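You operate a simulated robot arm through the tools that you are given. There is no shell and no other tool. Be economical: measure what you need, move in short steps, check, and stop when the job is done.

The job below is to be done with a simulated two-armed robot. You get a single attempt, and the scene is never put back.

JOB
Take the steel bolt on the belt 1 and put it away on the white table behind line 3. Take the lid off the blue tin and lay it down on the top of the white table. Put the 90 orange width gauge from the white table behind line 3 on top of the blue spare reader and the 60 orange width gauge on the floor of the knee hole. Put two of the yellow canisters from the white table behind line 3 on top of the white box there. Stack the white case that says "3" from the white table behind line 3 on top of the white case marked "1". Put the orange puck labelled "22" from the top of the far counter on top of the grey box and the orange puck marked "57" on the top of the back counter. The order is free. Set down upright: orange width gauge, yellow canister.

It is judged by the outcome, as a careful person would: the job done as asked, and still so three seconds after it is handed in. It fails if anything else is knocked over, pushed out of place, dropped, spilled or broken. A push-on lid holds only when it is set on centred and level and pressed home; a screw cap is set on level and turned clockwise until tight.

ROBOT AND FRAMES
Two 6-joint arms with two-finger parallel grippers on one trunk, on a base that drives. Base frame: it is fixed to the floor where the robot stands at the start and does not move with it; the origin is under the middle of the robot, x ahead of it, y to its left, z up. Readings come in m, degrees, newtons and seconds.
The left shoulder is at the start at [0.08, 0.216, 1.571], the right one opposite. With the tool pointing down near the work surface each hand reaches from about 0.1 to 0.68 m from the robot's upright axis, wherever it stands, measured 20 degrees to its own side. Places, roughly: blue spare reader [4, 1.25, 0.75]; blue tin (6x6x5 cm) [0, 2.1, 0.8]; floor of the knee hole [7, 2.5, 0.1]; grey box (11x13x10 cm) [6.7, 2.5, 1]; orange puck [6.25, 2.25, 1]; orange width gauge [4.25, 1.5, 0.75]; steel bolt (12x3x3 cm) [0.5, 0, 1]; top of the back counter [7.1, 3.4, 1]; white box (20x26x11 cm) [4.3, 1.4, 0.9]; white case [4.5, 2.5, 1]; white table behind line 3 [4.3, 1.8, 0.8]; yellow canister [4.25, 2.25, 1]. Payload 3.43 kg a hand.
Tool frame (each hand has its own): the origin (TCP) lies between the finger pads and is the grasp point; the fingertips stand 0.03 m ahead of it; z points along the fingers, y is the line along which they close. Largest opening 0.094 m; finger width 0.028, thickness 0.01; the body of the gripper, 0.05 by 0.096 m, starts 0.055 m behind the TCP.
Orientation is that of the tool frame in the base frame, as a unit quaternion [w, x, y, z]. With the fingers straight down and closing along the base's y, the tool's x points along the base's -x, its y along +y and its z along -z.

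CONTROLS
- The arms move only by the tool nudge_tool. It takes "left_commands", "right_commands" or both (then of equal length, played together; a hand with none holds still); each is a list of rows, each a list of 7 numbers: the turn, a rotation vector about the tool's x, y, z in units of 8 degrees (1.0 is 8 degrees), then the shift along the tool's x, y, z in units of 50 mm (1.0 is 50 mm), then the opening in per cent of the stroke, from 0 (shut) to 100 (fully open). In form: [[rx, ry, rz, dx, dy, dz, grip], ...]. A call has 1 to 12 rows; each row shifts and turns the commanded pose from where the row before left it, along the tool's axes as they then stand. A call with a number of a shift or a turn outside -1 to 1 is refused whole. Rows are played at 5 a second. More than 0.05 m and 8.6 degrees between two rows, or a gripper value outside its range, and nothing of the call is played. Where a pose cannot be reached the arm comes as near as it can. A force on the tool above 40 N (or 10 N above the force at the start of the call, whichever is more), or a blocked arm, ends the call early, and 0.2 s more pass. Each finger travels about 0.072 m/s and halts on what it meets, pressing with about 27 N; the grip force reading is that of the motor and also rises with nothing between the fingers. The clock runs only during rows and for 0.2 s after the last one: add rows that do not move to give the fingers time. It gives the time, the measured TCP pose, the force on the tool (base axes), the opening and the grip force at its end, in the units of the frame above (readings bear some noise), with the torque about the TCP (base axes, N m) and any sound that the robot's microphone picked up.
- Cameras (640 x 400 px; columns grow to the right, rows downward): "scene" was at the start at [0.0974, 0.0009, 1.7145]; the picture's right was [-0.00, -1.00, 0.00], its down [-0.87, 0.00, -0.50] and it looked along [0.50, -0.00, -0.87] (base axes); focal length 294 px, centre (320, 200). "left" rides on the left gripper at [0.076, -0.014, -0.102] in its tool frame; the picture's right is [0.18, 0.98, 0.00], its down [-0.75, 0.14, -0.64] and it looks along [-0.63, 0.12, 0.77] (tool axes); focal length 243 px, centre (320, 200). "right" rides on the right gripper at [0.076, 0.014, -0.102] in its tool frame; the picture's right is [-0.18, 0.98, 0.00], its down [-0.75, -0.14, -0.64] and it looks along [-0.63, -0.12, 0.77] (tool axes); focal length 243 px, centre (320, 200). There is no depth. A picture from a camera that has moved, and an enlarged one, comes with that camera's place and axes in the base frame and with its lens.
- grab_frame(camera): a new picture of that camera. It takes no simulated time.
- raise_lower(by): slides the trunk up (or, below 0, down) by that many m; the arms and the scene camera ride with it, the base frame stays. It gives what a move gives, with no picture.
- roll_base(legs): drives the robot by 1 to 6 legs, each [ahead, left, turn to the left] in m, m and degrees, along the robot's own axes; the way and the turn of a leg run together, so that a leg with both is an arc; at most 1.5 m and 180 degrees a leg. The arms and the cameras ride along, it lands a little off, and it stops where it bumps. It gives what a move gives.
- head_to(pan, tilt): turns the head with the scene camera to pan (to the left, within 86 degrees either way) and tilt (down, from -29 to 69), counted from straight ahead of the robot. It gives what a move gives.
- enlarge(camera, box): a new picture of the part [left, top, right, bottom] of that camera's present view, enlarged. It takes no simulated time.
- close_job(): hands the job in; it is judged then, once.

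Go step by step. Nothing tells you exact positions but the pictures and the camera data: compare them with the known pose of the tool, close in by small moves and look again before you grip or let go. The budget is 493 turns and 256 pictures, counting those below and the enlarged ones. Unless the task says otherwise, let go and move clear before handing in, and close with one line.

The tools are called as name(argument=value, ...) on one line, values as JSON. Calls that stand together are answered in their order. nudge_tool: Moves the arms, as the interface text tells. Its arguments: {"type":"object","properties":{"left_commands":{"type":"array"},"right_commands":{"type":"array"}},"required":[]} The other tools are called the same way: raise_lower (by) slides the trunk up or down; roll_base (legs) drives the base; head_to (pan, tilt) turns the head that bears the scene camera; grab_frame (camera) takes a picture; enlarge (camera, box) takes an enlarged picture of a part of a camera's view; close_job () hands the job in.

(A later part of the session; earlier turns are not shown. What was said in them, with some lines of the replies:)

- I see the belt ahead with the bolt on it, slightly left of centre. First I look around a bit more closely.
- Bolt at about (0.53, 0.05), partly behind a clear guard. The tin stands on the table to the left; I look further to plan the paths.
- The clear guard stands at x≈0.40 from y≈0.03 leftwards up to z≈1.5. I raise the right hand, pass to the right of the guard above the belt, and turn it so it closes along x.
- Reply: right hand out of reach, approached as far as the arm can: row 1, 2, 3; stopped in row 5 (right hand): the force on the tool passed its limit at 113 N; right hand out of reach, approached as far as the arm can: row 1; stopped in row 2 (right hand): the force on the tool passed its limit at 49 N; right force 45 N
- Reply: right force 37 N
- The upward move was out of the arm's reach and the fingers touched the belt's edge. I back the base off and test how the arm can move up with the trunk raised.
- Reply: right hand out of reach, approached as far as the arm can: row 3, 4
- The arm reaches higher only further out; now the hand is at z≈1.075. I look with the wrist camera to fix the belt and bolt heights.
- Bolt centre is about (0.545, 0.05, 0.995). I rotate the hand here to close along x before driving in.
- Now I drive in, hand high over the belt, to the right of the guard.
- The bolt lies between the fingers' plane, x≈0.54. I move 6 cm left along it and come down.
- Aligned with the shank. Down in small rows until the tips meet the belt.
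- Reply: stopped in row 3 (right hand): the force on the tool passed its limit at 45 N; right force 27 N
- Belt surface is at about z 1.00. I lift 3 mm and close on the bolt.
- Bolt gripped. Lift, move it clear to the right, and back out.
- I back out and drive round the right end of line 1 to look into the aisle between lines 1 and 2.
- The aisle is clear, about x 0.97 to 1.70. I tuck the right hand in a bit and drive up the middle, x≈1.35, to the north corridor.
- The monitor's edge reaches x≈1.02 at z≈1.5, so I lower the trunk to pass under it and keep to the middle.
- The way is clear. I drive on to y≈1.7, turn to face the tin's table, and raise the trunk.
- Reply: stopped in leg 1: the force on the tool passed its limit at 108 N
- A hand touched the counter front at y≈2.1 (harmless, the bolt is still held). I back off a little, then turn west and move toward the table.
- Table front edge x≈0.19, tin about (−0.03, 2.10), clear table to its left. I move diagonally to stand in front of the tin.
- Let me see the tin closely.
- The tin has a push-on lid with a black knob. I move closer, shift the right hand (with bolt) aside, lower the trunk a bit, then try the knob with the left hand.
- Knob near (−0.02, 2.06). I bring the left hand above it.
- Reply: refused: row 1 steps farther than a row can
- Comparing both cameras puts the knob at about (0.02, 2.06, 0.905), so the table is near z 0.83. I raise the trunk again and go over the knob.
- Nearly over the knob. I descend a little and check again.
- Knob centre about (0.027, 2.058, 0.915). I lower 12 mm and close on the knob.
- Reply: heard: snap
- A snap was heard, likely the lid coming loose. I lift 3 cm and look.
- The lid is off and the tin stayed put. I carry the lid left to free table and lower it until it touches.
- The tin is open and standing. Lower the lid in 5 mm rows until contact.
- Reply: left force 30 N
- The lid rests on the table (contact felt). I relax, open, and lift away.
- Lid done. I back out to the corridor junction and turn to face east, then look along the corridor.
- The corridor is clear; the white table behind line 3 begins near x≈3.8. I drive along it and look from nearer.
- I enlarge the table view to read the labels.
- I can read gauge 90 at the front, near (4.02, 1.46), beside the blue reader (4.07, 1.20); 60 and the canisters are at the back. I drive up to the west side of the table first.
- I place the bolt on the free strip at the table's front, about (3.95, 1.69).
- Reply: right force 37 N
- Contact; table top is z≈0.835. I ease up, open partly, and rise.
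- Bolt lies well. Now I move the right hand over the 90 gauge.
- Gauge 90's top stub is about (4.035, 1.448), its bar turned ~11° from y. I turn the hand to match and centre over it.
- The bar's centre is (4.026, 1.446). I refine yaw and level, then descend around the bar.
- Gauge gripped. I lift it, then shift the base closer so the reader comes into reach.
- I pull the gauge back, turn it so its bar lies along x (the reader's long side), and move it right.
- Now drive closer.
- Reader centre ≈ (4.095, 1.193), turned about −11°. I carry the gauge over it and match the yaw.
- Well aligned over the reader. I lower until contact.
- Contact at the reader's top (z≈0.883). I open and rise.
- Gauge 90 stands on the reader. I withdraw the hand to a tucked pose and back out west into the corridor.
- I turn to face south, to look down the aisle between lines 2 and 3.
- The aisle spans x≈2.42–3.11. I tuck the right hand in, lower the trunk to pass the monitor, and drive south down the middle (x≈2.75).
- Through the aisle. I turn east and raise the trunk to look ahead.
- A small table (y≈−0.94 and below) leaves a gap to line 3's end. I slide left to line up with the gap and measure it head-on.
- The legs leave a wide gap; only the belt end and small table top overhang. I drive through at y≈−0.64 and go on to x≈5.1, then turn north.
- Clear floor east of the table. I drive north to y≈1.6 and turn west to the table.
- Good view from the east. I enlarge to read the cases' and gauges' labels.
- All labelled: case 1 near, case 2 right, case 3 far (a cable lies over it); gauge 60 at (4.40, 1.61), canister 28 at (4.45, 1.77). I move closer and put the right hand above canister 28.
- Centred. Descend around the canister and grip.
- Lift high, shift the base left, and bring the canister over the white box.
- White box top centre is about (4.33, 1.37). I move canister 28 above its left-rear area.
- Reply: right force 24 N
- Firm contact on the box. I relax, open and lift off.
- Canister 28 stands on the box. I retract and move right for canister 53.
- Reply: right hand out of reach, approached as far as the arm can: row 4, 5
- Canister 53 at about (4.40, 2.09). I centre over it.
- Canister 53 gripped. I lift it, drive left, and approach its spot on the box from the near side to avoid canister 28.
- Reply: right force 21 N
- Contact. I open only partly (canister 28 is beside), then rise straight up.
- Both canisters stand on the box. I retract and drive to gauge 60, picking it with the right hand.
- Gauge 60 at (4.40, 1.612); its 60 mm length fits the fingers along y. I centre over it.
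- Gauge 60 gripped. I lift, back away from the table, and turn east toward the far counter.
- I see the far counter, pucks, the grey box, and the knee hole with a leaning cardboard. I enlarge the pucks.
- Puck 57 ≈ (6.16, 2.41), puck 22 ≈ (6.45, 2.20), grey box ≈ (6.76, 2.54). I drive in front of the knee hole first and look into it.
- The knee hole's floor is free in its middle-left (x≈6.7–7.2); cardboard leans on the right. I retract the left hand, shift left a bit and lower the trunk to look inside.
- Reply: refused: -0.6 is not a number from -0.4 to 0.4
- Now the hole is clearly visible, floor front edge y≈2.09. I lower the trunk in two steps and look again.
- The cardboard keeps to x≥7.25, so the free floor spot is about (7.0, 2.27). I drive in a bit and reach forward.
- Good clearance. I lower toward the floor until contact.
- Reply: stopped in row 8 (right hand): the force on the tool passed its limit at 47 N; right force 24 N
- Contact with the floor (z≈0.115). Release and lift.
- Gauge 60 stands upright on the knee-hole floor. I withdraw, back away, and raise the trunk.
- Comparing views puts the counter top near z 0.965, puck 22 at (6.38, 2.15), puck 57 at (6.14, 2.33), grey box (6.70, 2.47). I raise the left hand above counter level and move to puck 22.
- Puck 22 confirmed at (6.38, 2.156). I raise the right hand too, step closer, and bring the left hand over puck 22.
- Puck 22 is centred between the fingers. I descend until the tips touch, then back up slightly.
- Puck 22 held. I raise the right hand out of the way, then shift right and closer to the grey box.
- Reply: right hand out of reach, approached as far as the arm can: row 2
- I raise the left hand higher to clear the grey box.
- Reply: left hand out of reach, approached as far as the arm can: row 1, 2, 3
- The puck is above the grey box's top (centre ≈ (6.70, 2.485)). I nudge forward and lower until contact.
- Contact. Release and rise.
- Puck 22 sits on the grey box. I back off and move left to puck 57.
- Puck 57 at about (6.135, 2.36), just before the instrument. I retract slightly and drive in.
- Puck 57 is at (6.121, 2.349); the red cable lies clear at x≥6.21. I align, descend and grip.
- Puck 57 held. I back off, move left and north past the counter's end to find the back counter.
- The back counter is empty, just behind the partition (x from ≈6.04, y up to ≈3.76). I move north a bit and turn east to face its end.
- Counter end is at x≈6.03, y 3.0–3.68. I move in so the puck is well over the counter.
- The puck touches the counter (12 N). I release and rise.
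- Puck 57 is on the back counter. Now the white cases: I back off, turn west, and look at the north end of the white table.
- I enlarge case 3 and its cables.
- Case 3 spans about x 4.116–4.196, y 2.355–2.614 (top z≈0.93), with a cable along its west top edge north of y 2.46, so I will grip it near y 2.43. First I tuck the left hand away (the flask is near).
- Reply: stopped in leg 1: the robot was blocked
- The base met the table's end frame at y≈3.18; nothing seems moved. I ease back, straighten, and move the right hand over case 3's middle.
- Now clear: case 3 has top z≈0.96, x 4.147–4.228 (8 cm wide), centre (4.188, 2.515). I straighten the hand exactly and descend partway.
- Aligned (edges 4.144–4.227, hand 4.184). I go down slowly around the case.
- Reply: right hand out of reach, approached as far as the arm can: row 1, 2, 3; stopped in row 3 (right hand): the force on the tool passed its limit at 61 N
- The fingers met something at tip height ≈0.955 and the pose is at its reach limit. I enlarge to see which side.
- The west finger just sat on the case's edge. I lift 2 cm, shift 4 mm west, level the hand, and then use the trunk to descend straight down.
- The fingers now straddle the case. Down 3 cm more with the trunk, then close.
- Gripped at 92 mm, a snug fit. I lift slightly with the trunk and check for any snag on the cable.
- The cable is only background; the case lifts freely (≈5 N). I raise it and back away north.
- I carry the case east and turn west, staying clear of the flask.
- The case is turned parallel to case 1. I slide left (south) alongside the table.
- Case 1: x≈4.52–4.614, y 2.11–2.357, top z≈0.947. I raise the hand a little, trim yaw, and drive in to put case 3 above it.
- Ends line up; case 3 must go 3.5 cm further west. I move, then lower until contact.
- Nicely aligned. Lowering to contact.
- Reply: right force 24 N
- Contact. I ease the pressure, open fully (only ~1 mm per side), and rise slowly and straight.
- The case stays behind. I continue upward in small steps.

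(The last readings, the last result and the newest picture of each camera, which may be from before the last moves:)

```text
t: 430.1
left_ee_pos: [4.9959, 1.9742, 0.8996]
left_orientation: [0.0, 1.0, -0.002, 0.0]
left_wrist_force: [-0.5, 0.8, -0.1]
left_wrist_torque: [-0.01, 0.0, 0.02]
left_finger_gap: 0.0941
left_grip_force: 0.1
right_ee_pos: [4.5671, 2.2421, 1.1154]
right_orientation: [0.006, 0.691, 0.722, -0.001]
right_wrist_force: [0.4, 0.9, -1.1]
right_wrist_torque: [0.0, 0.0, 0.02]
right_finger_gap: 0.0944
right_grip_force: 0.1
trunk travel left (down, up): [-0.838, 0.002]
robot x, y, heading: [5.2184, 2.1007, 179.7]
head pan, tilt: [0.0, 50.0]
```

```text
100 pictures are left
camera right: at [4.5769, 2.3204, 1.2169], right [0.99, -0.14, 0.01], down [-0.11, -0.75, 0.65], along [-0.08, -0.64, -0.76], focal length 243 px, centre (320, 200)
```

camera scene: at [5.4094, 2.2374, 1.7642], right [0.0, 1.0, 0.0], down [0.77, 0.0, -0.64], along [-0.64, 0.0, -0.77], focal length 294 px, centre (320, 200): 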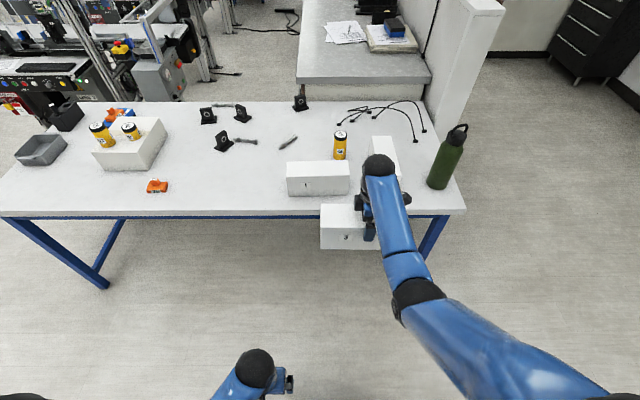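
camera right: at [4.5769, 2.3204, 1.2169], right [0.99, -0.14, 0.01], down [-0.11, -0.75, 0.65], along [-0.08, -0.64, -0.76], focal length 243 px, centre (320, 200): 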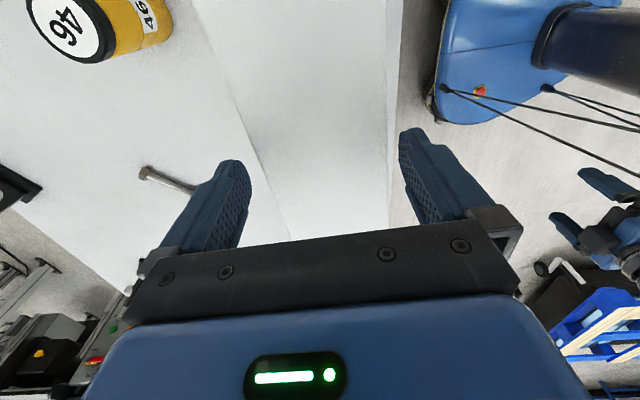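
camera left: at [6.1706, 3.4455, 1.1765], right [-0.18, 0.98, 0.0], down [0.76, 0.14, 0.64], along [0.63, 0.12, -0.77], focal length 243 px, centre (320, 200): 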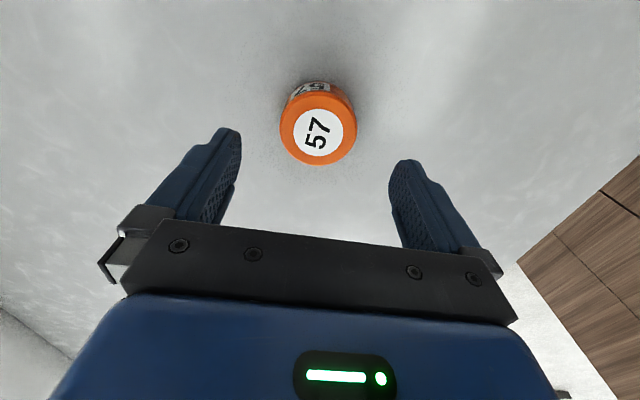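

The hand is clear above the stack. I back the base away and check everything from a distance.

roll_base(legs=[[-0.35, 0, 0]])

head_to(pan=10, tilt=40)

grab_frame(camera="scene")

enlarge(camera="scene", box=[150, 100, 400, 260])

enlarge(camera="scene", box=[380, 100, 600, 260])

```text
t: 432.4
left_ee_pos: [5.3431, 1.9723, 0.8973]
left_orientation: [0.001, 1.0, -0.001, 0.003]
left_wrist_force: [-0.4, 0.2, 0.5]
left_wrist_torque: [-0.05, 0.0, 0.0]
left_finger_gap: 0.0942
left_grip_force: 0.0
right_ee_pos: [4.9128, 2.2392, 1.1125]
right_orientation: [0.007, 0.69, 0.724, 0.001]
right_wrist_force: [-0.8, 0.7, 1.1]
right_wrist_torque: [0.02, -0.03, -0.03]
right_finger_gap: 0.0939
right_grip_force: 0.2
trunk travel left (down, up): [-0.838, 0.002]
robot x, y, heading: [5.5684, 2.1012, 179.9]
head pan, tilt: [0.0, 50.0]
```

```text
t: 433.1
left_ee_pos: [5.3445, 1.9738, 0.8983]
left_orientation: [0.0, 1.0, -0.001, 0.001]
left_wrist_force: [0.3, 0.1, -0.2]
left_wrist_torque: [-0.01, -0.01, 0.03]
left_finger_gap: 0.094
left_grip_force: 0.1
right_ee_pos: [4.914, 2.2391, 1.1147]
right_orientation: [0.007, 0.69, 0.724, 0.0]
right_wrist_force: [0.5, -0.6, 0.8]
right_wrist_torque: [0.02, 0.0, -0.01]
right_finger_gap: 0.0942
right_grip_force: 0.0
trunk travel left (down, up): [-0.838, 0.002]
robot x, y, heading: [5.5691, 2.0978, 180.1]
head pan, tilt: [10.0, 40.0]
```

```text
99 pictures are left
camera scene: at [5.455, 2.0876, 1.7783], right [-0.17, 0.99, 0.0], down [0.63, 0.11, -0.77], along [-0.75, -0.13, -0.64], focal length 294 px, centre (320, 200)
```

scene: 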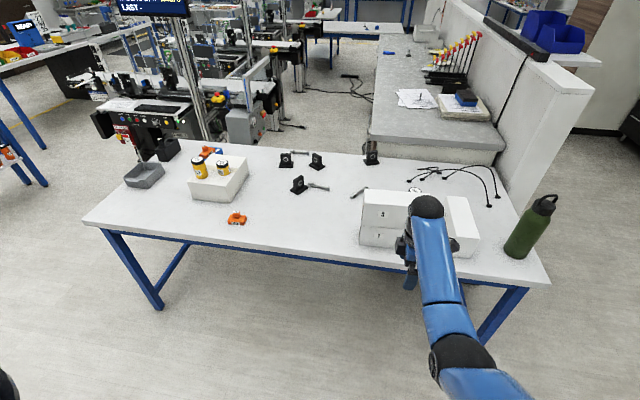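

```text
2.50 times, centred on (275, 180) of scene
camera zoom: at [5.455, 2.0876, 1.7783], right [-0.17, 0.99, 0.0], down [0.63, 0.11, -0.77], along [-0.75, -0.13, -0.64], focal length 736 px, centre (432, 250)
```

zoom: 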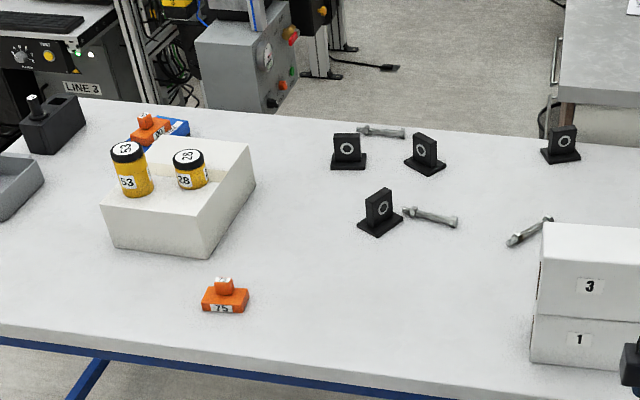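

```text
2.50 times, centred on (490, 180) of scene
camera zoom: at [5.455, 2.0876, 1.7783], right [-0.17, 0.99, 0.0], down [0.63, 0.11, -0.77], along [-0.75, -0.13, -0.64], focal length 736 px, centre (-105, 250)
```

zoom: 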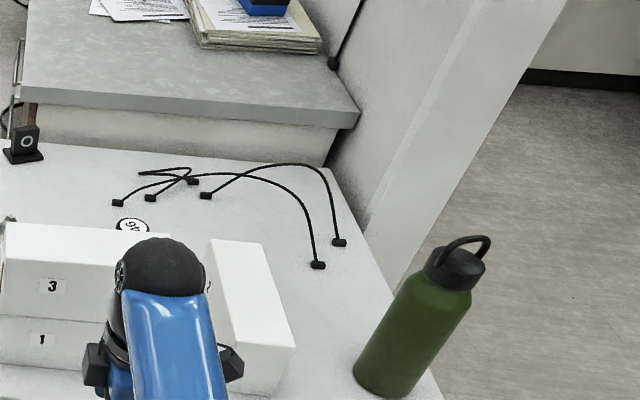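

The bolt, lid, both gauges, both canisters, the stacked case and both pucks are all where the job asks. Both hands are empty and clear, so I hand in.

close_job()

```text
The job is handed in.
```

The job is done and handed in: every item was placed as asked, and nothing else looked knocked over or out of place in the views I took.
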